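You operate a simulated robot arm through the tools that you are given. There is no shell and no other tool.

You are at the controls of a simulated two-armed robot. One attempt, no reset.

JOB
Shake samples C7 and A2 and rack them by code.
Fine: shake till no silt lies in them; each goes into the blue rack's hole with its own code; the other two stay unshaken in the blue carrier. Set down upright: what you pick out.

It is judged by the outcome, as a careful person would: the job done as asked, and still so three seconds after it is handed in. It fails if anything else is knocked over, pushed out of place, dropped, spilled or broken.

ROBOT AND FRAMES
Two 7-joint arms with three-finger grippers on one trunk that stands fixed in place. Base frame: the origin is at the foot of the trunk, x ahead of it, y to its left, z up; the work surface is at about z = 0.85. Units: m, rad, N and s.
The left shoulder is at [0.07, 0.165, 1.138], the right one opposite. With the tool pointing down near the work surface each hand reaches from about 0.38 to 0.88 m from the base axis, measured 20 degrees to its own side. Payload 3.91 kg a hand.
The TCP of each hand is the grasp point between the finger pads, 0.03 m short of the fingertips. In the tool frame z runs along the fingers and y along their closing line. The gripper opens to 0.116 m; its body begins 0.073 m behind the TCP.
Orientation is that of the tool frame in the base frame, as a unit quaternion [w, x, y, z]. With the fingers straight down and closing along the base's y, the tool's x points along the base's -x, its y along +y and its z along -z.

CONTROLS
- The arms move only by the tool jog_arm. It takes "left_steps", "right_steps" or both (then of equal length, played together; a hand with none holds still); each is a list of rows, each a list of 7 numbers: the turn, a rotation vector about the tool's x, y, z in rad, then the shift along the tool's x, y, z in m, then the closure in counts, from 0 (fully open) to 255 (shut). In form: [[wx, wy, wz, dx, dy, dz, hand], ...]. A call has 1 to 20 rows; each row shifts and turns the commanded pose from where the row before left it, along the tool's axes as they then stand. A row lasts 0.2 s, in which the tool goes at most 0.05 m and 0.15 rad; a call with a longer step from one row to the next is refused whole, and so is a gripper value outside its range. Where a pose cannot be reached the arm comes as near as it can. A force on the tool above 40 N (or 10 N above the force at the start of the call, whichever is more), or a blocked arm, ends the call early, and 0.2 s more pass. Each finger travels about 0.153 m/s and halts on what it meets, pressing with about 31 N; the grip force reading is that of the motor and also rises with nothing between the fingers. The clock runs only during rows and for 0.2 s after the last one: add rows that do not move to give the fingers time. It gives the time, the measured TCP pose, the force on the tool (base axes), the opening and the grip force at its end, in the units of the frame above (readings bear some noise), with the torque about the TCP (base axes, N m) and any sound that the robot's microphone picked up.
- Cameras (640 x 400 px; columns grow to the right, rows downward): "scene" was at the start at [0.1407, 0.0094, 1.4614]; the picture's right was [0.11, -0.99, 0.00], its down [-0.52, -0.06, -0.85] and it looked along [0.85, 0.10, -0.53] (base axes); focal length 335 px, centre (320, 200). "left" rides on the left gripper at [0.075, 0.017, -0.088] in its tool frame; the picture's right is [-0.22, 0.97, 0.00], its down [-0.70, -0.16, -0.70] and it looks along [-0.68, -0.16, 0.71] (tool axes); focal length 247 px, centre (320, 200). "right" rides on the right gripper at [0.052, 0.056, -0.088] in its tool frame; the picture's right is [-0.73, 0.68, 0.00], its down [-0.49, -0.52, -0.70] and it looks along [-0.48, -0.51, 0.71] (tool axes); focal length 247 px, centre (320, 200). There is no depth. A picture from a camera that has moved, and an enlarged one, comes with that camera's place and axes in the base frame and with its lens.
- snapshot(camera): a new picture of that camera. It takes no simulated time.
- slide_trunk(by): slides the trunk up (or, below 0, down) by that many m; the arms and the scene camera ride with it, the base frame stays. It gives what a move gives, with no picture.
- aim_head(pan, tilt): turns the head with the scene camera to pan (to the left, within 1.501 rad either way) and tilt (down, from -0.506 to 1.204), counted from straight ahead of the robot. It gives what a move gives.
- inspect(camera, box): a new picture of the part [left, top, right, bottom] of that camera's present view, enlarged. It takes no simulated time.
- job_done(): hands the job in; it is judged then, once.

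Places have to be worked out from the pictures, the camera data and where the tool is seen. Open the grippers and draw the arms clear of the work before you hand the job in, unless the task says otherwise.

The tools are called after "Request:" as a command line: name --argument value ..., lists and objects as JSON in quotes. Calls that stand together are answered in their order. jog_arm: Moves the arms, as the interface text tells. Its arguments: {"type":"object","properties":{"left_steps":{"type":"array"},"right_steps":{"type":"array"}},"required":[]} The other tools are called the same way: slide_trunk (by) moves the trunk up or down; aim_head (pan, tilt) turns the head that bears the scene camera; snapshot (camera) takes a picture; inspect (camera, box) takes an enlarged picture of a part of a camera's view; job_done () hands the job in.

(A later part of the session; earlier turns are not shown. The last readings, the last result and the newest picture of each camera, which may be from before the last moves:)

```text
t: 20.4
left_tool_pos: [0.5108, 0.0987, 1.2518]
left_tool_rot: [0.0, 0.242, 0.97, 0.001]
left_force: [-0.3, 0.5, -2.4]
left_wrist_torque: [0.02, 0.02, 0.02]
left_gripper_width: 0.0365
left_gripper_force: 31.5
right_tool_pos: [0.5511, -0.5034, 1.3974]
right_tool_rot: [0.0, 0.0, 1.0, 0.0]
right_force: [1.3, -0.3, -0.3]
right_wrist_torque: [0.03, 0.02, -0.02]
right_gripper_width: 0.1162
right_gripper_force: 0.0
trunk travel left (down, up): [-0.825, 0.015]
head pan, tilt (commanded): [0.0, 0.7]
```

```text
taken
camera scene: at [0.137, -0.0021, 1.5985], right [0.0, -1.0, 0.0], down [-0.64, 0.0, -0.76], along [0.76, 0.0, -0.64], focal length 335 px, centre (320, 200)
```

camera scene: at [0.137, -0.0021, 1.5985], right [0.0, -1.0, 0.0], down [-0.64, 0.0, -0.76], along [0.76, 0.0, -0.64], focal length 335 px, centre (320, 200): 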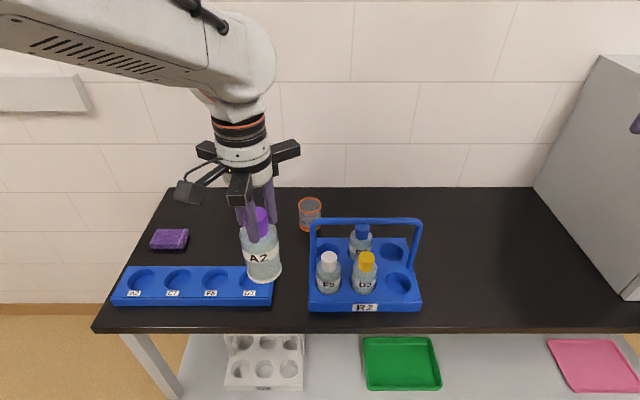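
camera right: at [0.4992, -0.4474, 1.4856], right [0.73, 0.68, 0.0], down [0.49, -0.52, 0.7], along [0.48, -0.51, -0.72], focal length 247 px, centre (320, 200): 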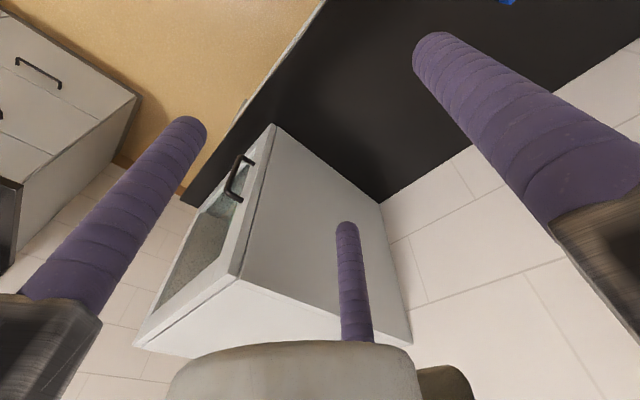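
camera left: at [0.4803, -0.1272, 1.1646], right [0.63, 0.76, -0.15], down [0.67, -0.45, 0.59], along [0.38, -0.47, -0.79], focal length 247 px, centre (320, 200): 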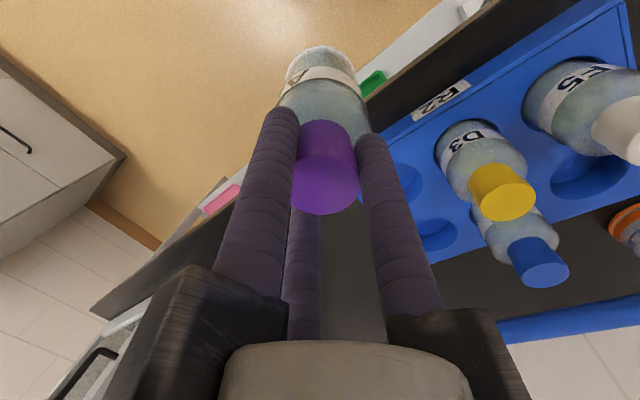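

This pose is comfortable and clear. I'll shake A2 vertically for ten cycles and check the silt.

Request:
jog_arm --left_steps '[[0, 0, 0, 0, 0, -0.045, 230], [0, 0, 0, 0, 0, 0.045, 230], [0, 0, 0, 0, 0, -0.045, 230], [0, 0, 0, 0, 0, 0.045, 230], [0, 0, 0, 0, 0, -0.045, 230], [0, 0, 0, 0, 0, 0.045, 230], [0, 0, 0, 0, 0, -0.045, 230], [0, 0, 0, 0, 0, 0.045, 230], [0, 0, 0, 0, 0, -0.045, 230], [0, 0, 0, 0, 0, 0.045, 230], [0, 0, 0, 0, 0, -0.045, 230], [0, 0, 0, 0, 0, 0.045, 230], [0, 0, 0, 0, 0, -0.045, 230], [0, 0, 0, 0, 0, 0.045, 230], [0, 0, 0, 0, 0, -0.045, 230], [0, 0, 0, 0, 0, 0.045, 230], [0, 0, 0, 0, 0, -0.045, 230], [0, 0, 0, 0, 0, 0.045, 230], [0, 0, 0, 0, 0, -0.045, 230], [0, 0, 0, 0, 0, 0.045, 230]]'

Request:
inspect --camera "scene" --box '[220, 190, 310, 290]'

```text
t: 24.6
left_tool_pos: [0.5102, 0.0964, 1.2522]
left_tool_rot: [0.001, 0.241, 0.971, 0.0]
left_force: [-0.3, -0.3, -1.8]
left_wrist_torque: [-0.01, -0.01, 0.01]
left_gripper_width: 0.0365
left_gripper_force: 30.6
right_tool_pos: [0.5497, -0.5033, 1.3984]
right_tool_rot: [0.0, 0.0, 1.0, 0.0]
right_force: [0.6, -0.6, 0.7]
right_wrist_torque: [0.02, 0.05, -0.03]
right_gripper_width: 0.1159
right_gripper_force: 0.0
trunk travel left (down, up): [-0.825, 0.015]
head pan, tilt (commanded): [0.0, 0.7]
```

```text
4.00 times, centred on (265, 240) of scene
camera zoom: at [0.1372, -0.0009, 1.5986], right [0.0, -1.0, 0.0], down [-0.64, 0.0, -0.76], along [0.76, 0.0, -0.64], focal length 1340 px, centre (540, 40)
```

zoom: 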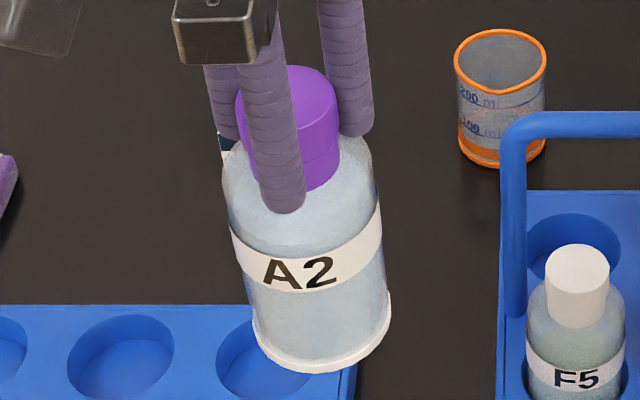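

The liquid looks paler, but a white band remains at the base. I'll zoom in to see whether that is silt or the bottle's base rim.

Request:
inspect --camera "scene" --box '[250, 240, 290, 288]'

Request:
inspect --camera "left" --box '[240, 0, 400, 120]'

```text
8.33 times, centred on (270, 264) of scene
camera zoom: at [0.1372, -0.0009, 1.5986], right [0.0, -1.0, 0.0], down [-0.64, 0.0, -0.76], along [0.76, 0.0, -0.64], focal length 2792 px, centre (737, -333)
```

zoom: 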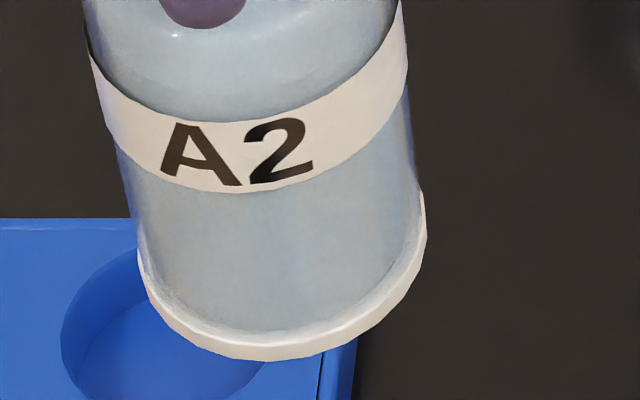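

```text
3.33 times, centred on (320, 60) of left
camera zoom: at [0.4514, 0.148, 1.3403], right [0.65, 0.76, 0.0], down [0.54, -0.47, 0.7], along [0.53, -0.46, -0.71], focal length 823 px, centre (320, 667)
```

zoom: 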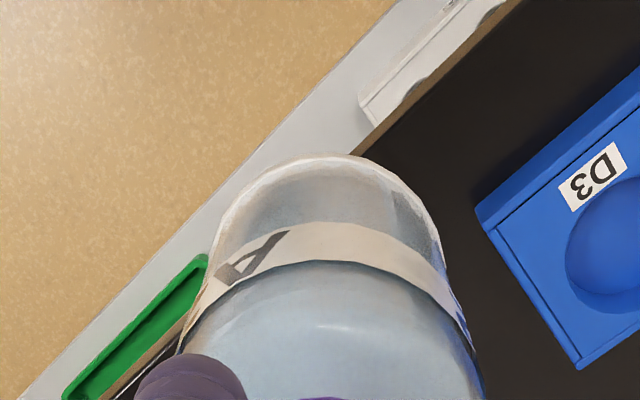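

The white rim looks like the bottle's own base ring, and the liquid is now uniformly pale. I'll tilt A2's bottom toward the camera to view it squarely from the side and check for remaining silt.

Request:
jog_arm --left_steps '[[0.0658, 0.1236, 0, 0, 0, 0, 230], [0.0658, 0.1236, 0, 0, 0, 0, 230], [0.0658, 0.1236, 0, 0, 0, 0, 230], [0.0658, 0.1236, 0, 0, 0, 0, 230], [0.0658, 0.1236, 0, 0, 0, 0, 230], [0, 0, 0, 0, 0, 0, 230]]'

Request:
snapshot --camera "scene"

```text
t: 26.0
left_tool_pos: [0.5088, 0.0987, 1.2501]
left_tool_rot: [-0.333, 0.227, 0.912, -0.083]
left_force: [-0.1, 0.5, -2.9]
left_wrist_torque: [0.0, -0.14, -0.04]
left_gripper_width: 0.0368
left_gripper_force: 31.5
right_tool_pos: [0.5494, -0.5023, 1.3988]
right_tool_rot: [0.0, -0.001, 1.0, -0.001]
right_force: [-0.8, 0.1, 0.6]
right_wrist_torque: [-0.01, -0.01, -0.01]
right_gripper_width: 0.1159
right_gripper_force: 0.0
trunk travel left (down, up): [-0.825, 0.015]
head pan, tilt (commanded): [0.0, 0.7]
```

```text
taken
camera scene: at [0.1359, -0.0009, 1.5987], right [0.0, -1.0, 0.0], down [-0.64, 0.0, -0.77], along [0.77, 0.0, -0.64], focal length 335 px, centre (320, 200)
```

scene: 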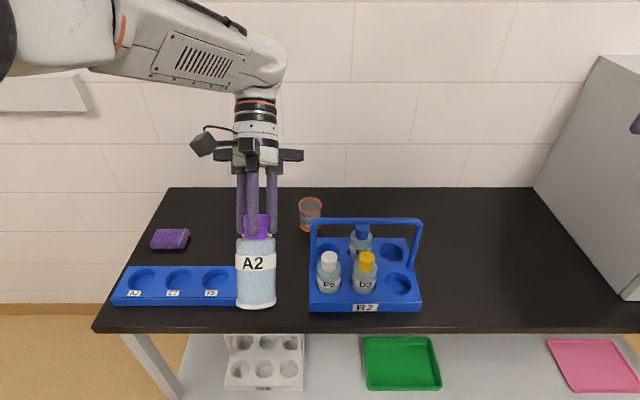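

Request:
inspect --camera "scene" --box '[225, 230, 295, 315]'

Request:
inspect --camera "scene" --box '[310, 235, 390, 305]'

```text
4.71 times, centred on (260, 272) of scene
camera zoom: at [0.1359, -0.0009, 1.5987], right [0.0, -1.0, 0.0], down [-0.64, 0.0, -0.77], along [0.77, 0.0, -0.64], focal length 1576 px, centre (602, -141)
```

zoom: 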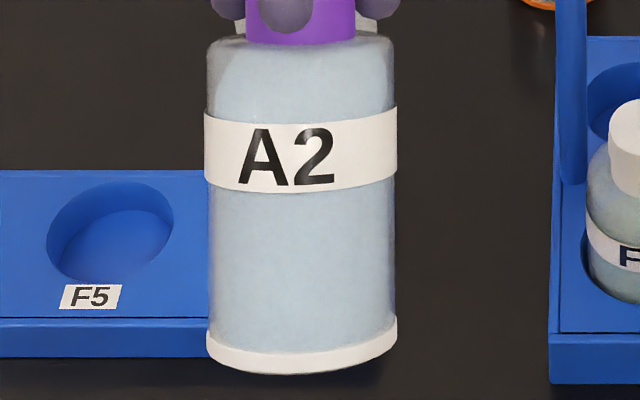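

```text
5.71 times, centred on (350, 270) of scene
camera zoom: at [0.1359, -0.0009, 1.5987], right [0.0, -1.0, 0.0], down [-0.64, 0.0, -0.77], along [0.77, 0.0, -0.64], focal length 1914 px, centre (149, -200)
```

zoom: 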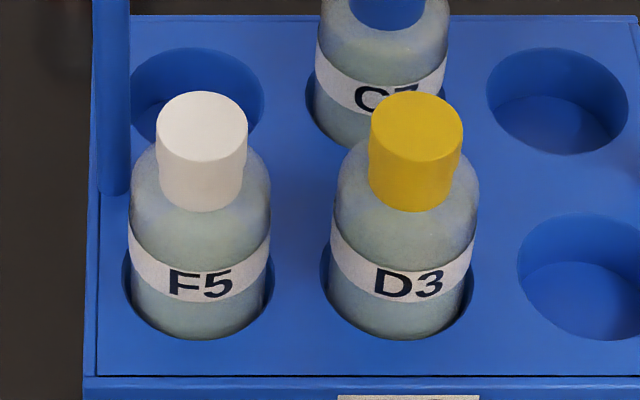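

A cream-coloured band remains at the base, the same width as the label overlay, so it could be a silt layer or the base. I'll shake again in this same pose so I can compare the band directly afterward.

Request:
jog_arm --left_steps '[[0, 0, 0, 0, 0, -0.05, 230], [0, 0, 0, 0, 0, 0.05, 230], [0, 0, 0, 0, 0, -0.05, 230], [0, 0, 0, 0, 0, 0.05, 230], [0, 0, 0, 0, 0, -0.05, 230], [0, 0, 0, 0, 0, 0.05, 230], [0, 0, 0, 0, 0, -0.05, 230], [0, 0, 0, 0, 0, 0.05, 230], [0, 0, 0, 0, 0, -0.05, 230], [0, 0, 0, 0, 0, 0.05, 230], [0, 0, 0, 0, 0, -0.05, 230], [0, 0, 0, 0, 0, 0.05, 230], [0, 0, 0, 0, 0, -0.05, 230], [0, 0, 0, 0, 0, 0.05, 230], [0, 0, 0, 0, 0, -0.05, 230], [0, 0, 0, 0, 0, 0.05, 230], [0, 0, 0, 0, 0, -0.05, 230], [0, 0, 0, 0, 0, 0.05, 230], [0, 0, 0, 0, 0, 0, 230]]'

Request:
inspect --camera "scene" --box '[225, 230, 295, 315]'

```text
t: 30.0
left_tool_pos: [0.5073, 0.0989, 1.2529]
left_tool_rot: [-0.332, 0.228, 0.912, -0.082]
left_force: [0.3, 0.9, -3.3]
left_wrist_torque: [-0.01, -0.14, 0.02]
left_gripper_width: 0.0364
left_gripper_force: 31.1
right_tool_pos: [0.551, -0.5025, 1.3999]
right_tool_rot: [0.0, 0.0, 1.0, 0.0]
right_force: [0.2, 0.6, -0.4]
right_wrist_torque: [-0.03, -0.01, -0.01]
right_gripper_width: 0.1162
right_gripper_force: 0.0
trunk travel left (down, up): [-0.825, 0.015]
head pan, tilt (commanded): [0.0, 0.7]
```

```text
4.71 times, centred on (260, 272) of scene
camera zoom: at [0.1358, -0.0007, 1.5987], right [0.0, -1.0, 0.0], down [-0.64, 0.0, -0.77], along [0.77, 0.0, -0.64], focal length 1576 px, centre (602, -141)
```

zoom: 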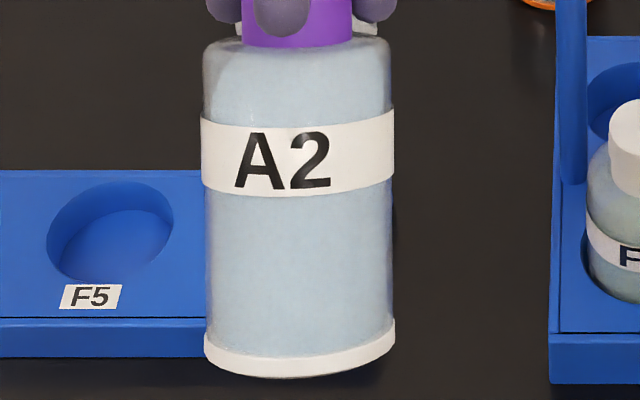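

The band is unchanged by the second shake while the liquid stays uniformly pale blue, unlike the greenish unshaken bottles. So the band looks like the base, and I'll check it against unshaken C7 later. Next I'll level A2 and carry it above its hole in the rack.

Request:
jog_arm --left_steps '[[-0.0658, -0.1236, 0, 0, 0, 0, 230], [-0.0658, -0.1236, 0, 0, 0, 0, 230], [-0.0658, -0.1236, 0, 0, 0, 0, 230], [-0.0658, -0.1236, 0, 0, 0, 0, 230], [-0.0658, -0.1236, 0, 0, 0, 0, 230], [0, 0, 0, 0.0037, 0.0437, 0, 230], [0, 0, 0, 0.0037, 0.0437, 0, 230], [0, 0, 0, 0.0037, 0.0437, 0, 230], [0, 0, 0, 0.0037, 0.0437, 0, 230], [0, 0, 0, 0.0037, 0.0437, 0, 230], [0, 0, 0, 0.0037, 0.0437, 0, 230], [0, 0, 0, 0.0037, 0.0437, 0, 230], [0, 0, 0, 0.0037, 0.0437, 0, 230], [0, 0, 0, 0.0037, 0.0437, 0, 230], [0, 0, 0, 0, 0, 0, 230]]'

Request:
aim_head --pan 0.6 --tilt 0.7

Request:
snapshot --camera "scene"

Request:
snapshot --camera "left"

```text
t: 33.2
left_tool_pos: [0.6644, 0.4631, 1.2504]
left_tool_rot: [0.0, 0.242, 0.97, 0.001]
left_force: [0.1, -0.4, -2.4]
left_wrist_torque: [-0.01, 0.03, 0.01]
left_gripper_width: 0.0366
left_gripper_force: 31.2
right_tool_pos: [0.5508, -0.5028, 1.3985]
right_tool_rot: [0.0, 0.0, 1.0, 0.001]
right_force: [-0.6, 1.2, 0.5]
right_wrist_torque: [0.01, -0.04, -0.03]
right_gripper_width: 0.1159
right_gripper_force: 0.1
trunk travel left (down, up): [-0.825, 0.015]
head pan, tilt (commanded): [0.0, 0.7]
```

```text
t: 34.2
left_tool_pos: [0.6661, 0.462, 1.2515]
left_tool_rot: [0.0, 0.242, 0.97, 0.0]
left_force: [0.6, 0.6, -2.1]
left_wrist_torque: [0.0, 0.01, -0.02]
left_gripper_width: 0.0365
left_gripper_force: 30.8
right_tool_pos: [0.5517, -0.5009, 1.3982]
right_tool_rot: [0.0, 0.0, 1.0, 0.001]
right_force: [0.2, -0.4, -0.1]
right_wrist_torque: [0.01, 0.04, -0.01]
right_gripper_width: 0.1159
right_gripper_force: 0.0
trunk travel left (down, up): [-0.825, 0.015]
head pan, tilt (commanded): [0.6, 0.7]
```

```text
taken
camera scene: at [0.1224, 0.0478, 1.5985], right [0.56, -0.83, 0.0], down [-0.53, -0.36, -0.76], along [0.63, 0.43, -0.64], focal length 335 px, centre (320, 200)
```

scene: 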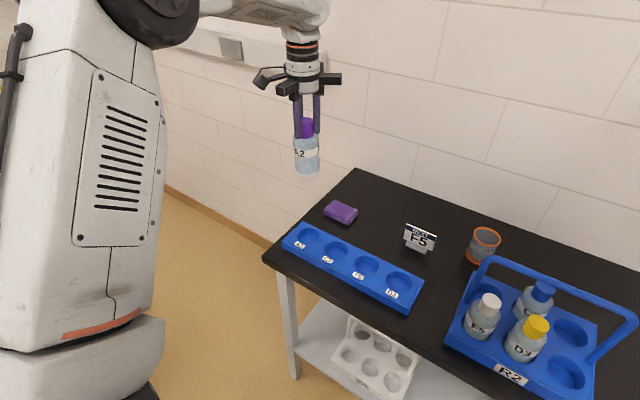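

```text
taken
camera left: at [0.6068, 0.5132, 1.3388], right [0.65, 0.76, 0.0], down [0.54, -0.47, 0.7], along [0.53, -0.46, -0.71], focal length 247 px, centre (320, 200)
```

left: 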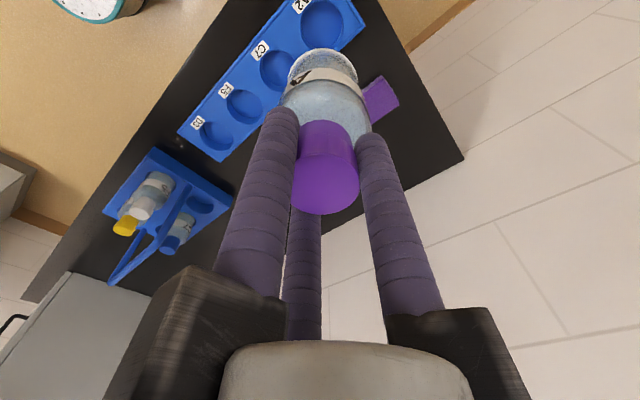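

A2 hangs above the rack. I'll zoom in on the rack in both views to pin down the A2 hole's centre.

Request:
inspect --camera "left" --box '[180, 0, 400, 170]'

Request:
inspect --camera "scene" --box '[260, 200, 440, 320]'

Request:
inspect --camera "scene" --box '[270, 90, 350, 190]'

```text
2.35 times, centred on (290, 85) of left
camera zoom: at [0.6068, 0.5132, 1.3388], right [0.65, 0.76, 0.0], down [0.54, -0.47, 0.7], along [0.53, -0.46, -0.71], focal length 581 px, centre (391, 471)
```

zoom: 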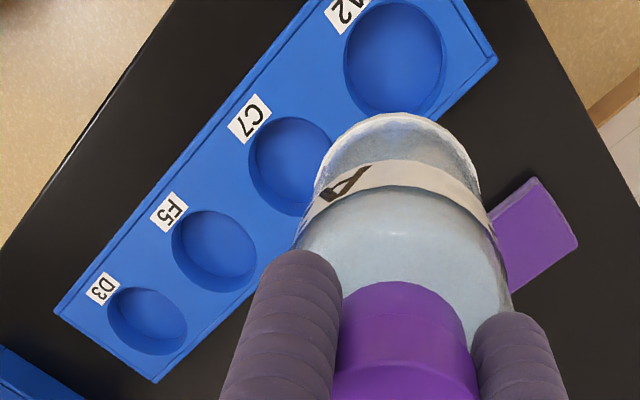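

```text
3.33 times, centred on (350, 260) of scene
camera zoom: at [0.1224, 0.0478, 1.5985], right [0.56, -0.83, 0.0], down [-0.53, -0.36, -0.76], along [0.63, 0.43, -0.64], focal length 1117 px, centre (220, 0)
```

zoom: 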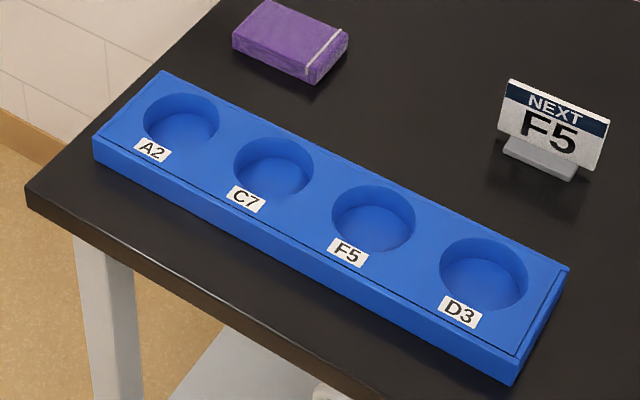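

```text
4.00 times, centred on (310, 140) of scene
camera zoom: at [0.1224, 0.0478, 1.5985], right [0.56, -0.83, 0.0], down [-0.53, -0.36, -0.76], along [0.63, 0.43, -0.64], focal length 1340 px, centre (360, 440)
```

zoom: 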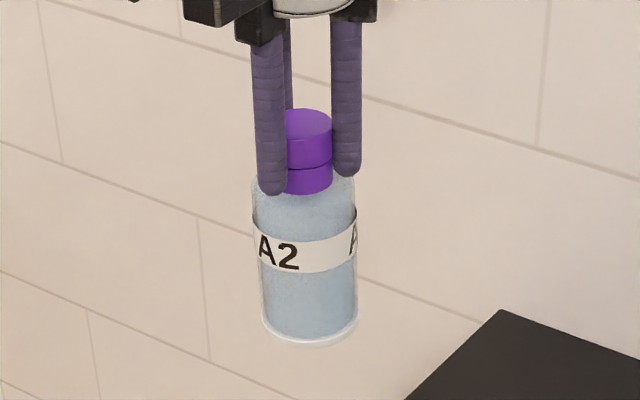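

The y values agree (A2 hole y≈0.466). The x estimates range from 0.664 to 0.671, so I'll lower A2 to about 2 cm above the rack and align it visually there.

Request:
jog_arm --left_steps '[[0, 0, 0, -0.0021, 0.0045, 0.04, 230], [0, 0, 0, 0, 0, 0.045, 230], [0, 0, 0, 0, 0, 0.045, 230], [0, 0, 0, 0, 0, 0.045, 230], [0, 0, 0, 0, 0, 0.03, 230], [0, 0, 0, 0, 0, 0, 230]]'

Request:
aim_head --pan 0.72 --tilt 0.75

Request:
snapshot --camera "scene"

Request:
snapshot --camera "left"

```text
t: 35.6
left_tool_pos: [0.6709, 0.4651, 1.0455]
left_tool_rot: [0.001, 0.242, 0.97, 0.002]
left_force: [-0.2, -0.7, -2.2]
left_wrist_torque: [0.01, -0.02, -0.04]
left_gripper_width: 0.0363
left_gripper_force: 31.2
right_tool_pos: [0.5503, -0.5029, 1.3994]
right_tool_rot: [0.0, 0.0, 1.0, 0.001]
right_force: [-0.8, -0.1, -0.2]
right_wrist_torque: [-0.03, -0.01, -0.01]
right_gripper_width: 0.116
right_gripper_force: 0.1
trunk travel left (down, up): [-0.825, 0.015]
head pan, tilt (commanded): [0.6, 0.7]
```

```text
t: 36.3
left_tool_pos: [0.672, 0.4646, 1.0456]
left_tool_rot: [0.001, 0.243, 0.97, 0.001]
left_force: [-0.5, 0.2, -2.4]
left_wrist_torque: [-0.01, 0.02, -0.04]
left_gripper_width: 0.0363
left_gripper_force: 30.7
right_tool_pos: [0.5505, -0.5023, 1.3981]
right_tool_rot: [-0.001, 0.0, 1.0, 0.0]
right_force: [0.3, 0.0, -0.3]
right_wrist_torque: [0.01, 0.02, 0.03]
right_gripper_width: 0.1158
right_gripper_force: 0.2
trunk travel left (down, up): [-0.825, 0.015]
head pan, tilt (commanded): [0.721, 0.75]
```

```text
taken
camera scene: at [0.1139, 0.054, 1.5944], right [0.66, -0.75, 0.0], down [-0.51, -0.45, -0.73], along [0.55, 0.48, -0.68], focal length 335 px, centre (320, 200)
```

scene: 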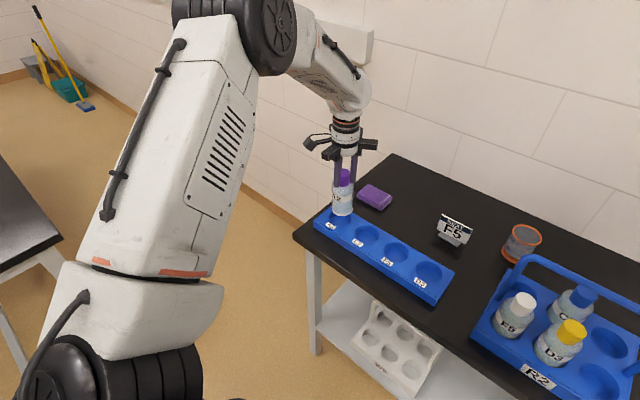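

```text
taken
camera left: at [0.6128, 0.5161, 1.1343], right [0.65, 0.76, 0.0], down [0.54, -0.47, 0.7], along [0.53, -0.46, -0.71], focal length 247 px, centre (320, 200)
```

left: 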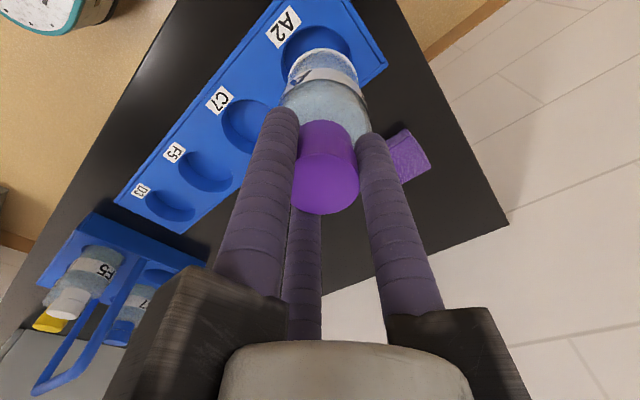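

Request:
inspect --camera "scene" --box '[305, 160, 405, 260]'

Request:
inspect --camera "left" --box '[240, 0, 420, 120]'

```text
4.00 times, centred on (355, 210) of scene
camera zoom: at [0.1139, 0.054, 1.5944], right [0.66, -0.75, 0.0], down [-0.51, -0.45, -0.73], along [0.55, 0.48, -0.68], focal length 1340 px, centre (180, 160)
```

zoom: 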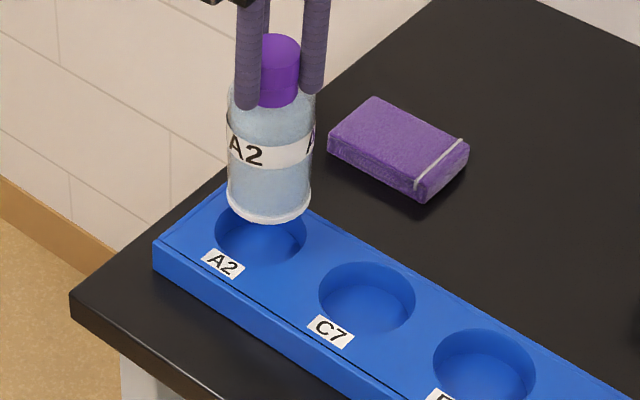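

```text
3.33 times, centred on (330, 60) of left
camera zoom: at [0.6128, 0.5161, 1.1343], right [0.65, 0.76, 0.0], down [0.54, -0.47, 0.7], along [0.53, -0.46, -0.71], focal length 823 px, centre (287, 667)
```

zoom: 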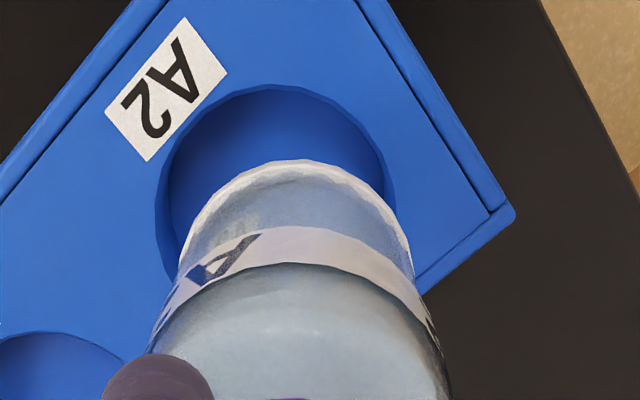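

Both views agree that the bottle needs to shift about −7 mm in x, putting the hole at about (0.665, 0.4655). I'll apply that and lower 1.5 cm for another check.

Request:
jog_arm --left_steps '[[0, 0, 0, 0.0059, -0.0031, 0, 230], [0, 0, 0, 0, 0, 0.015, 230], [0, 0, 0, 0, 0, 0, 230]]'

Request:
inspect --camera "scene" --box '[315, 180, 375, 240]'

Request:
inspect --camera "left" --box '[240, 0, 420, 120]'

```text
t: 37.1
left_tool_pos: [0.6654, 0.4646, 1.0325]
left_tool_rot: [0.001, 0.242, 0.97, 0.001]
left_force: [0.0, 0.8, -2.9]
left_wrist_torque: [0.02, 0.04, 0.02]
left_gripper_width: 0.036
left_gripper_force: 31.0
right_tool_pos: [0.5517, -0.5016, 1.3987]
right_tool_rot: [0.0, 0.0, 1.0, 0.001]
right_force: [-0.2, 0.1, -0.4]
right_wrist_torque: [0.01, 0.01, -0.01]
right_gripper_width: 0.116
right_gripper_force: 0.0
trunk travel left (down, up): [-0.825, 0.015]
head pan, tilt (commanded): [0.721, 0.75]
```

```text
6.67 times, centred on (345, 210) of scene
camera zoom: at [0.1146, 0.0542, 1.5943], right [0.66, -0.75, 0.0], down [-0.51, -0.45, -0.73], along [0.55, 0.48, -0.68], focal length 2233 px, centre (153, 133)
```

zoom: 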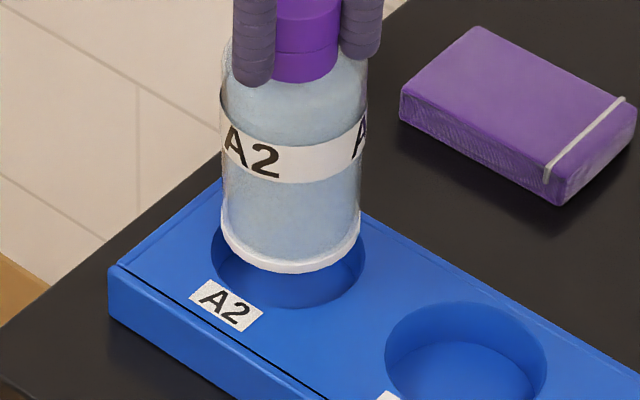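

```text
3.33 times, centred on (330, 60) of left
camera zoom: at [0.6059, 0.516, 1.1195], right [0.65, 0.76, 0.0], down [0.54, -0.47, 0.7], along [0.53, -0.46, -0.71], focal length 823 px, centre (287, 667)
```

zoom: 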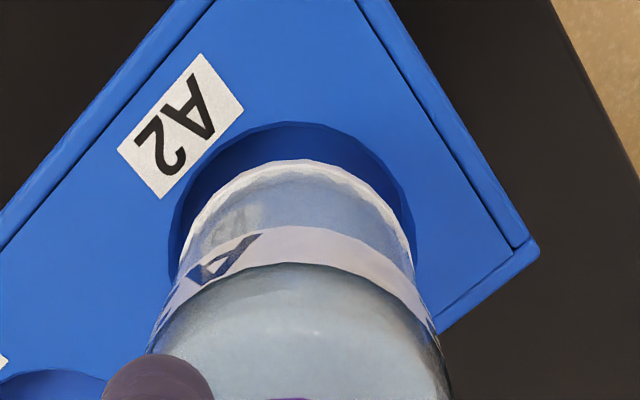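

Alignment is now within about 2 mm in both views, with the gaps around the base almost even. I'll make a small trim and lower gently into the hole, stopping partway.

Request:
jog_arm --left_steps '[[0, 0, 0, 0.0016, 0.0008, 0, 230], [0, 0, 0, 0, 0, 0.006, 230], [0, 0, 0, 0, 0, 0.006, 230], [0, 0, 0, 0, 0, 0.006, 230], [0, 0, 0, 0, 0, 0.006, 230], [0, 0, 0, 0, 0, 0, 230]]'

Request:
inspect --camera "scene" --box '[315, 180, 375, 240]'

Request:
inspect --camera "left" --box '[240, 0, 420, 120]'

```text
t: 38.5
left_tool_pos: [0.6625, 0.4657, 1.0074]
left_tool_rot: [0.0, 0.241, 0.971, 0.001]
left_force: [-0.3, 0.2, -2.6]
left_wrist_torque: [0.04, 0.01, 0.01]
left_gripper_width: 0.0362
left_gripper_force: 30.7
right_tool_pos: [0.5505, -0.5016, 1.3974]
right_tool_rot: [0.0, 0.0, 1.0, 0.0]
right_force: [-0.6, -0.7, 0.5]
right_wrist_torque: [-0.03, 0.0, -0.05]
right_gripper_width: 0.116
right_gripper_force: 0.1
trunk travel left (down, up): [-0.825, 0.015]
head pan, tilt (commanded): [0.721, 0.75]
```

```text
6.67 times, centred on (345, 210) of scene
camera zoom: at [0.1141, 0.0541, 1.5943], right [0.66, -0.75, 0.0], down [-0.51, -0.45, -0.73], along [0.55, 0.48, -0.68], focal length 2233 px, centre (153, 133)
```

zoom: 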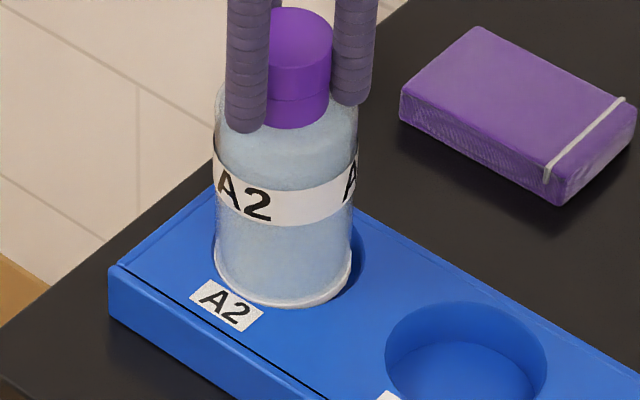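

```text
3.33 times, centred on (330, 60) of left
camera zoom: at [0.6034, 0.5171, 1.0955], right [0.65, 0.76, 0.0], down [0.54, -0.47, 0.7], along [0.53, -0.46, -0.71], focal length 823 px, centre (287, 667)
```

zoom: 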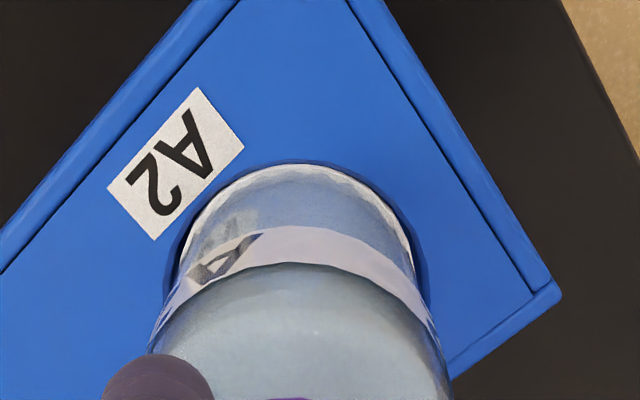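

A2's base is just entering the hole and sits about 2 mm toward the left/front edge. I'll correct by about 2 mm and lower in small steps until it touches the floor.

Request:
jog_arm --left_steps '[[0, 0, 0, -0.0021, -0.0008, 0, 230], [0, 0, 0, 0, 0, 0.004, 230], [0, 0, 0, 0, 0, 0.004, 230], [0, 0, 0, 0, 0, 0.004, 230], [0, 0, 0, 0, 0, 0, 230]]'

Request:
inspect --camera "scene" --box '[315, 180, 375, 240]'

Request:
inspect --camera "left" --box '[240, 0, 420, 120]'

```text
t: 39.7
left_tool_pos: [0.6644, 0.4647, 0.9958]
left_tool_rot: [0.001, 0.242, 0.97, 0.0]
left_force: [-1.4, -0.8, -2.7]
left_wrist_torque: [-0.01, -0.01, 0.01]
left_gripper_width: 0.0364
left_gripper_force: 31.1
right_tool_pos: [0.5511, -0.5027, 1.3986]
right_tool_rot: [0.0, 0.0, 1.0, 0.0]
right_force: [-0.6, -0.7, -0.1]
right_wrist_torque: [-0.01, 0.05, 0.03]
right_gripper_width: 0.1156
right_gripper_force: 0.0
trunk travel left (down, up): [-0.825, 0.015]
head pan, tilt (commanded): [0.721, 0.75]
```

```text
6.67 times, centred on (345, 210) of scene
camera zoom: at [0.1142, 0.0542, 1.5943], right [0.66, -0.75, 0.0], down [-0.51, -0.45, -0.73], along [0.55, 0.48, -0.68], focal length 2233 px, centre (153, 133)
```

zoom: 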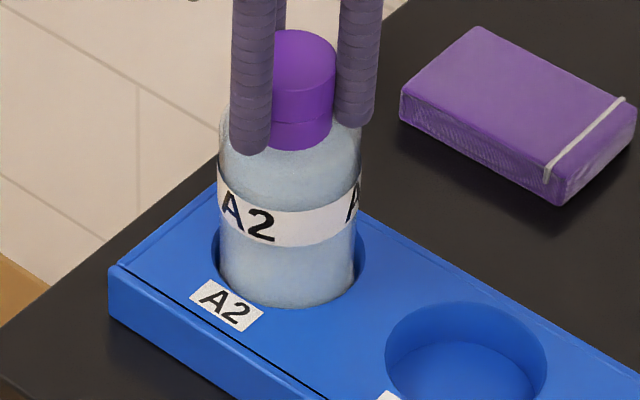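

```text
3.33 times, centred on (330, 60) of left
camera zoom: at [0.6043, 0.5152, 1.0837], right [0.65, 0.76, 0.0], down [0.54, -0.47, 0.7], along [0.53, -0.46, -0.71], focal length 823 px, centre (287, 667)
```

zoom: 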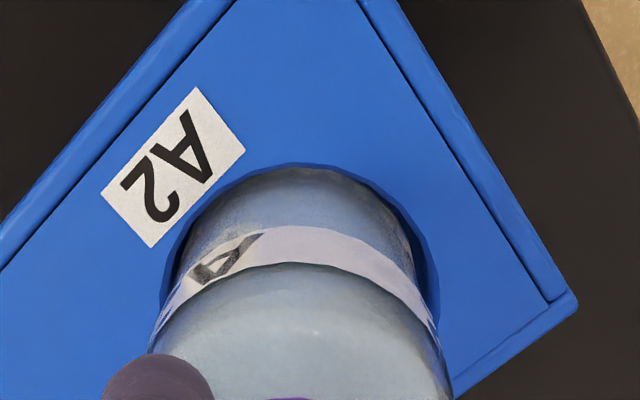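

It is inside the hole with clearance all round. I'll continue down in 3 mm steps until contact shows in the force.

Request:
jog_arm --left_steps '[[0, 0, 0, 0, 0, 0.003, 230], [0, 0, 0, 0, 0, 0.003, 230], [0, 0, 0, 0, 0, 0.002, 230], [0, 0, 0, 0, 0, 0, 230]]'

Request:
inspect --camera "scene" --box '[315, 180, 375, 240]'

```text
t: 40.7
left_tool_pos: [0.6638, 0.464, 0.99]
left_tool_rot: [0.002, 0.243, 0.97, 0.003]
left_force: [0.9, 1.8, 11.5]
left_wrist_torque: [0.22, 0.21, -0.02]
left_gripper_width: 0.0363
left_gripper_force: 31.3
right_tool_pos: [0.5495, -0.5033, 1.3992]
right_tool_rot: [0.001, 0.0, 1.0, 0.0]
right_force: [-0.1, -0.2, 0.0]
right_wrist_torque: [0.0, 0.0, 0.01]
right_gripper_width: 0.1158
right_gripper_force: 0.0
trunk travel left (down, up): [-0.825, 0.015]
head pan, tilt (commanded): [0.721, 0.75]
```

```text
6.67 times, centred on (345, 210) of scene
camera zoom: at [0.1124, 0.053, 1.5947], right [0.66, -0.75, 0.0], down [-0.51, -0.45, -0.73], along [0.55, 0.48, -0.68], focal length 2233 px, centre (153, 133)
```

zoom: 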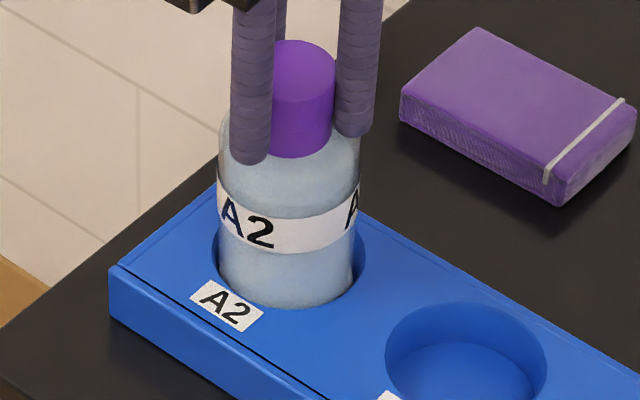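

The 11.5 N upward force at z=0.990 means it is seated on the hole floor. I'll ease up slightly to unload, then open the fingers partway and check.

Request:
jog_arm --left_steps '[[0, 0, 0, 0, 0, -0.002, 230], [0, 0, 0, 0, 0, 0, 200], [0, 0, 0, 0, 0, 0, 165], [0, 0, 0, 0, 0, 0, 134], [0, 0, 0, 0, 0, 0, 120], [0, 0, 0, 0, 0, 0, 120]]'

Request:
inspect --camera "scene" --box '[315, 170, 375, 240]'

Request:
snapshot --camera "left"

```text
t: 42.1
left_tool_pos: [0.6631, 0.4642, 0.9892]
left_tool_rot: [0.0, 0.241, 0.971, 0.0]
left_force: [-0.1, -0.7, -1.1]
left_wrist_torque: [-0.01, 0.02, 0.0]
left_gripper_width: 0.0612
left_gripper_force: 0.1
right_tool_pos: [0.5499, -0.5026, 1.3981]
right_tool_rot: [0.0, -0.001, 1.0, -0.001]
right_force: [0.1, 0.4, -0.1]
right_wrist_torque: [0.01, 0.0, 0.02]
right_gripper_width: 0.116
right_gripper_force: 0.1
trunk travel left (down, up): [-0.825, 0.015]
head pan, tilt (commanded): [0.721, 0.75]
```

```text
5.71 times, centred on (345, 205) of scene
camera zoom: at [0.114, 0.054, 1.5943], right [0.66, -0.75, 0.0], down [-0.51, -0.45, -0.73], along [0.55, 0.48, -0.68], focal length 1914 px, centre (177, 171)
```

zoom: 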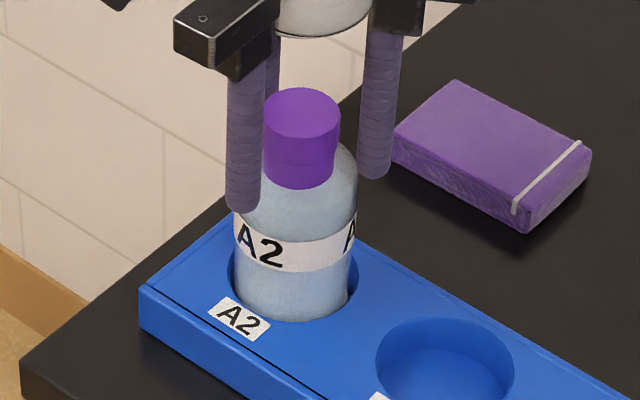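

```text
taken
camera left: at [0.604, 0.5152, 1.0781], right [0.65, 0.76, 0.0], down [0.54, -0.47, 0.7], along [0.53, -0.46, -0.71], focal length 247 px, centre (320, 200)
```

left: 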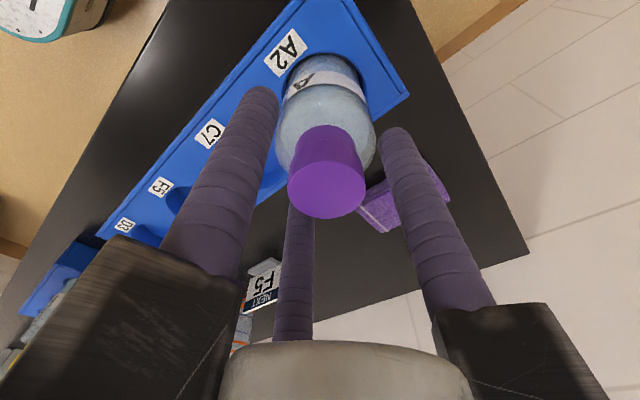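

A2 stands upright in its own hole. I'll raise the hand clear and turn it about 62° so that at C7 one finger points away from the handle and the wrist camera sits to the left.

Request:
jog_arm --left_steps '[[0, 0, 0, 0, 0, -0.02, 110], [0, 0, 0, 0, 0, -0.04, 110], [0, 0, 0, 0, 0, -0.045, 120], [0, 0, 0, 0, 0, -0.045, 134], [0, 0, 0, 0, 0, -0.045, 134], [0, 0, 0.1353, 0, 0, 0, 134], [0, 0, 0.1353, 0, 0, 0, 134], [0, 0, 0.1353, 0, 0, 0, 134], [0, 0, 0.1353, 0, 0, 0, 134], [0, 0, 0.1353, 0, 0, 0, 134], [0, 0, 0.1353, 0, 0, 0, 134], [0, 0, 0.1353, 0, 0, 0, 134], [0, 0, 0.1353, 0, 0, 0, 134], [0, 0, 0, 0, 0, 0, 134]]'

Request:
snapshot --camera "scene"

Request:
snapshot --camera "left"

```text
t: 45.1
left_tool_pos: [0.6624, 0.4635, 1.1853]
left_tool_rot: [0.0, 0.707, 0.707, 0.001]
left_force: [-0.3, 0.7, -0.2]
left_wrist_torque: [-0.01, -0.01, 0.02]
left_gripper_width: 0.0552
left_gripper_force: 0.1
right_tool_pos: [0.5499, -0.5037, 1.3979]
right_tool_rot: [0.001, 0.0, 1.0, 0.0]
right_force: [0.8, 0.1, 0.1]
right_wrist_torque: [0.0, 0.02, -0.03]
right_gripper_width: 0.1162
right_gripper_force: 0.0
trunk travel left (down, up): [-0.825, 0.015]
head pan, tilt (commanded): [0.721, 0.75]
```

```text
taken
camera scene: at [0.1137, 0.0538, 1.5944], right [0.66, -0.75, 0.0], down [-0.51, -0.45, -0.73], along [0.55, 0.48, -0.68], focal length 335 px, centre (320, 200)
```

scene: 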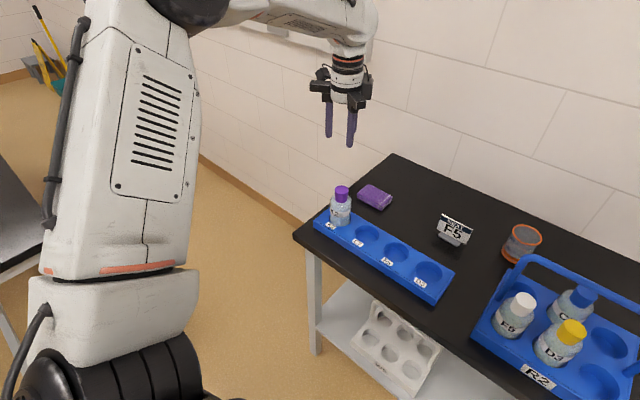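

```text
taken
camera left: at [0.6792, 0.5391, 1.2733], right [0.97, -0.22, 0.0], down [-0.16, -0.7, 0.7], along [-0.16, -0.68, -0.72], focal length 247 px, centre (320, 200)
```

left: 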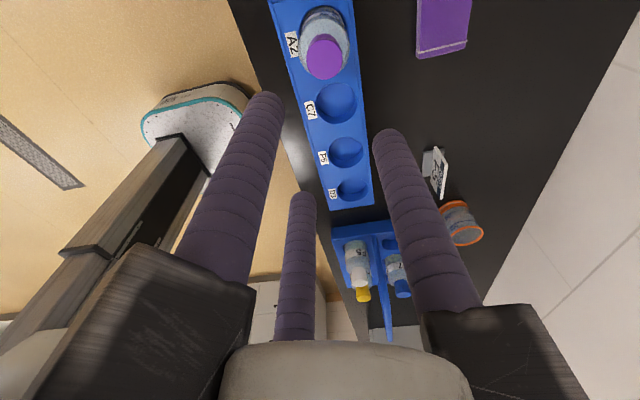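

The orientation is right, with the tool's y along base +x. I'll move toward C7 at a safe height, keeping the handle well below the fingertips.

Request:
jog_arm --left_steps '[[0, 0, 0, -0.045, 0.006, 0, 134], [0, 0, 0, -0.045, 0.006, 0, 134], [0, 0, 0, -0.045, 0.006, 0, 134], [0, 0, 0, -0.045, 0.006, 0, 134], [0, 0, 0, -0.045, 0.006, 0, 134], [0, 0, 0, -0.045, 0.006, 0, 134], [0, 0, 0, -0.045, 0.006, 0, 134], [0, 0, 0, -0.045, 0.006, 0, 134], [0, 0, 0, -0.045, 0.006, 0, 134], [0, 0, 0, -0.045, 0.006, 0, 134], [0, 0, 0, 0, 0, 0, 134]]'

Request:
aim_head --pan 0.0 --tilt 0.7

Request:
snapshot --camera "scene"

Request:
snapshot --camera "left"

```text
t: 47.5
left_tool_pos: [0.7241, 0.0154, 1.1826]
left_tool_rot: [0.001, 0.706, 0.708, 0.001]
left_force: [0.7, 0.4, 0.5]
left_wrist_torque: [-0.02, 0.01, 0.02]
left_gripper_width: 0.0548
left_gripper_force: 0.0
right_tool_pos: [0.5504, -0.5007, 1.3992]
right_tool_rot: [0.0, -0.001, 1.0, 0.0]
right_force: [0.7, 0.2, 0.0]
right_wrist_torque: [-0.06, 0.0, 0.02]
right_gripper_width: 0.1159
right_gripper_force: 0.2
trunk travel left (down, up): [-0.825, 0.015]
head pan, tilt (commanded): [0.721, 0.75]
```

```text
t: 48.6
left_tool_pos: [0.7235, 0.0151, 1.1831]
left_tool_rot: [0.0, 0.707, 0.707, 0.001]
left_force: [0.3, 0.0, -0.2]
left_wrist_torque: [0.0, 0.01, 0.0]
left_gripper_width: 0.055
left_gripper_force: 0.1
right_tool_pos: [0.55, -0.502, 1.3992]
right_tool_rot: [-0.001, 0.0, 1.0, 0.0]
right_force: [-0.1, 0.8, -0.5]
right_wrist_torque: [-0.02, 0.01, 0.0]
right_gripper_width: 0.1159
right_gripper_force: 0.1
trunk travel left (down, up): [-0.825, 0.015]
head pan, tilt (commanded): [0.0, 0.7]
```

```text
taken
camera scene: at [0.1367, -0.0011, 1.5986], right [0.0, -1.0, 0.0], down [-0.64, 0.0, -0.76], along [0.76, 0.0, -0.64], focal length 335 px, centre (320, 200)
```

scene: 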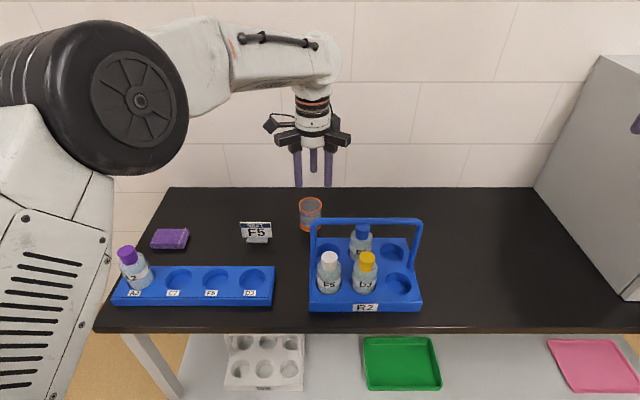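

```text
taken
camera left: at [0.7401, 0.09, 1.2717], right [0.97, -0.22, 0.0], down [-0.16, -0.7, 0.7], along [-0.15, -0.68, -0.72], focal length 247 px, centre (320, 200)
```

left: 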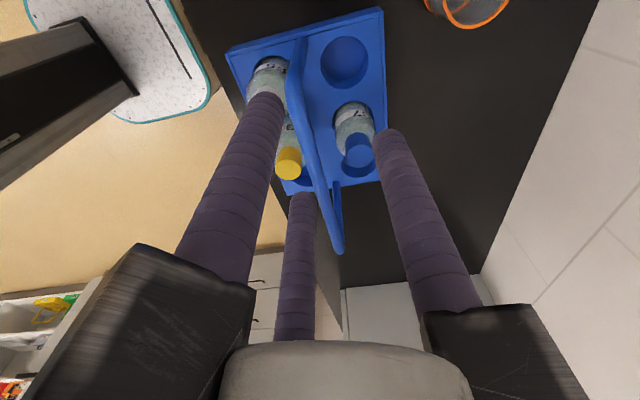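

The hand is left of the carrier's back row. I'll continue to just above C7 while dropping slightly to z≈1.15.

Request:
jog_arm --left_steps '[[0, 0, 0, -0.0417, 0.008, 0.01, 134], [0, 0, 0, -0.0417, 0.008, 0.01, 134], [0, 0, 0, -0.0417, 0.008, 0.01, 134], [0, 0, 0, 0, 0, 0, 134]]'

Request:
snapshot --camera "left"

Request:
inspect --camera "scene" --box '[280, 110, 460, 320]'

```text
t: 49.6
left_tool_pos: [0.7442, -0.0984, 1.1571]
left_tool_rot: [0.0, 0.707, 0.707, 0.001]
left_force: [-0.5, 0.4, 0.2]
left_wrist_torque: [0.0, 0.0, -0.01]
left_gripper_width: 0.0551
left_gripper_force: 0.0
left hand out of reach, approached as far as the arm can: row 3
right_tool_pos: [0.5498, -0.5006, 1.3986]
right_tool_rot: [0.0, -0.001, 1.0, -0.002]
right_force: [0.3, -0.2, 0.7]
right_wrist_torque: [-0.02, -0.01, -0.02]
right_gripper_width: 0.116
right_gripper_force: 0.0
trunk travel left (down, up): [-0.825, 0.015]
head pan, tilt (commanded): [0.0, 0.7]
```

```text
taken
camera left: at [0.76, -0.0243, 1.2441], right [0.97, -0.22, 0.0], down [-0.16, -0.7, 0.7], along [-0.15, -0.68, -0.71], focal length 247 px, centre (320, 200)
```

left: 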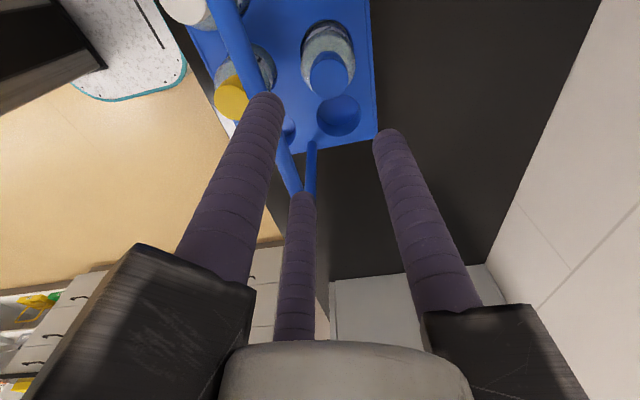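

```text
1.90 times, centred on (370, 215) of scene
camera zoom: at [0.1357, 0.0009, 1.5987], right [0.0, -1.0, 0.0], down [-0.64, 0.0, -0.77], along [0.77, 0.0, -0.64], focal length 638 px, centre (225, 171)
```

zoom: 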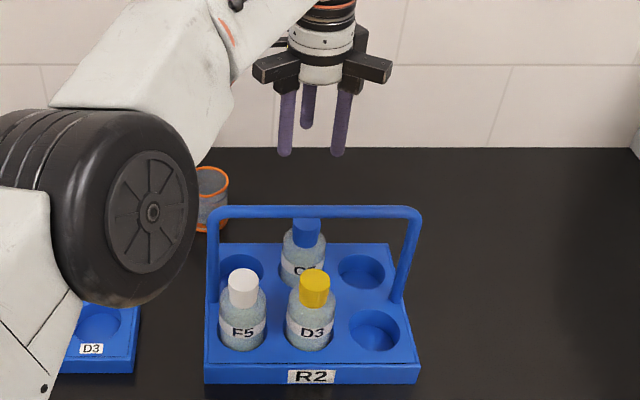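

The arm is at its reach limit here, at (0.744, −0.098, 1.157). Reach should improve lower down, so I'll descend 4.5 cm, keeping the fingertips just above handle height, and then correct toward C7.

Request:
jog_arm --left_steps '[[0, 0, 0, 0, 0, 0.025, 134], [0, 0, 0, 0, 0, 0.02, 134], [0, 0, 0, 0, 0, 0, 134]]'

Request:
inspect --camera "left" --box '[180, 0, 420, 200]'

Request:
inspect --camera "scene" --box '[280, 110, 460, 320]'

```text
t: 50.4
left_tool_pos: [0.7443, -0.1017, 1.1115]
left_tool_rot: [0.0, 0.707, 0.707, 0.001]
left_force: [-0.3, -0.9, -0.3]
left_wrist_torque: [-0.01, 0.02, 0.02]
left_gripper_width: 0.0552
left_gripper_force: 0.1
right_tool_pos: [0.5504, -0.503, 1.3986]
right_tool_rot: [0.0, 0.001, 1.0, 0.0]
right_force: [0.0, -0.4, 0.3]
right_wrist_torque: [-0.03, 0.02, -0.02]
right_gripper_width: 0.1162
right_gripper_force: 0.1
trunk travel left (down, up): [-0.825, 0.015]
head pan, tilt (commanded): [0.0, 0.7]
```

```text
2.00 times, centred on (300, 100) of left
camera zoom: at [0.7604, -0.0266, 1.2004], right [0.97, -0.22, 0.0], down [-0.16, -0.7, 0.7], along [-0.15, -0.68, -0.72], focal length 494 px, centre (360, 400)
```

zoom: 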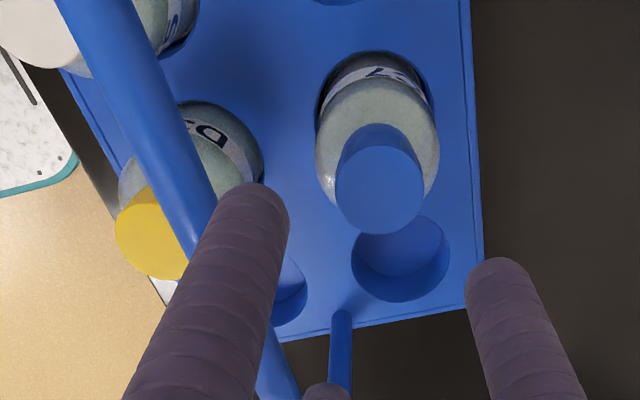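

```text
1.90 times, centred on (370, 215) of scene
camera zoom: at [0.1363, -0.0012, 1.5986], right [0.0, -1.0, 0.0], down [-0.64, 0.0, -0.76], along [0.76, 0.0, -0.64], focal length 638 px, centre (225, 171)
```

zoom: 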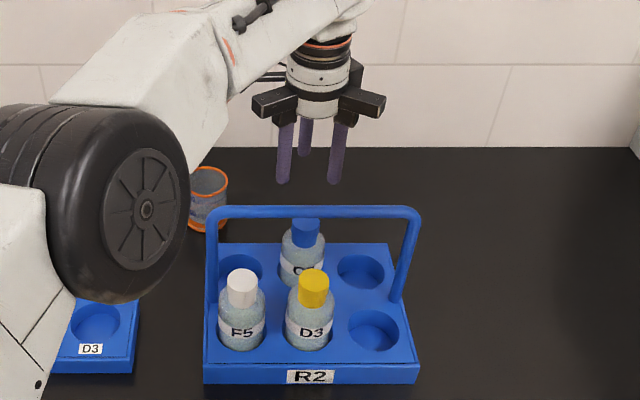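

C7's cap resolves to (0.750, −0.109), so I'll shift +6 mm x and −8 mm y and re-check at this height.

Request:
jog_arm --left_steps '[[0, 0, 0, -0.0077, 0.0062, 0.005, 134], [0, 0, 0, 0, 0, 0, 134]]'

Request:
inspect --camera "left" --box '[180, 0, 420, 200]'

```text
t: 51.0
left_tool_pos: [0.7448, -0.1023, 1.1065]
left_tool_rot: [0.0, 0.707, 0.707, 0.001]
left_force: [-0.5, -0.4, -0.4]
left_wrist_torque: [0.0, 0.01, -0.01]
left_gripper_width: 0.0554
left_gripper_force: 0.1
left hand out of reach, approached as far as the arm can: row 1
right_tool_pos: [0.5506, -0.5029, 1.3983]
right_tool_rot: [0.0, 0.001, 1.0, 0.0]
right_force: [0.7, -0.1, 0.3]
right_wrist_torque: [0.0, 0.01, 0.0]
right_gripper_width: 0.1159
right_gripper_force: 0.0
trunk travel left (down, up): [-0.825, 0.015]
head pan, tilt (commanded): [0.0, 0.7]
```

```text
2.00 times, centred on (300, 100) of left
camera zoom: at [0.7609, -0.0278, 1.1952], right [0.97, -0.22, 0.0], down [-0.16, -0.7, 0.7], along [-0.15, -0.68, -0.72], focal length 494 px, centre (360, 400)
```

zoom: 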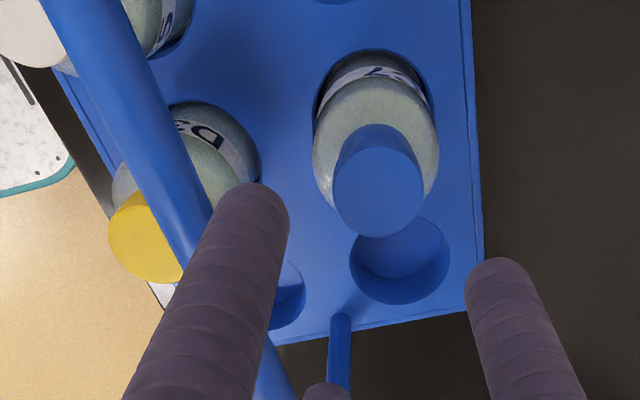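

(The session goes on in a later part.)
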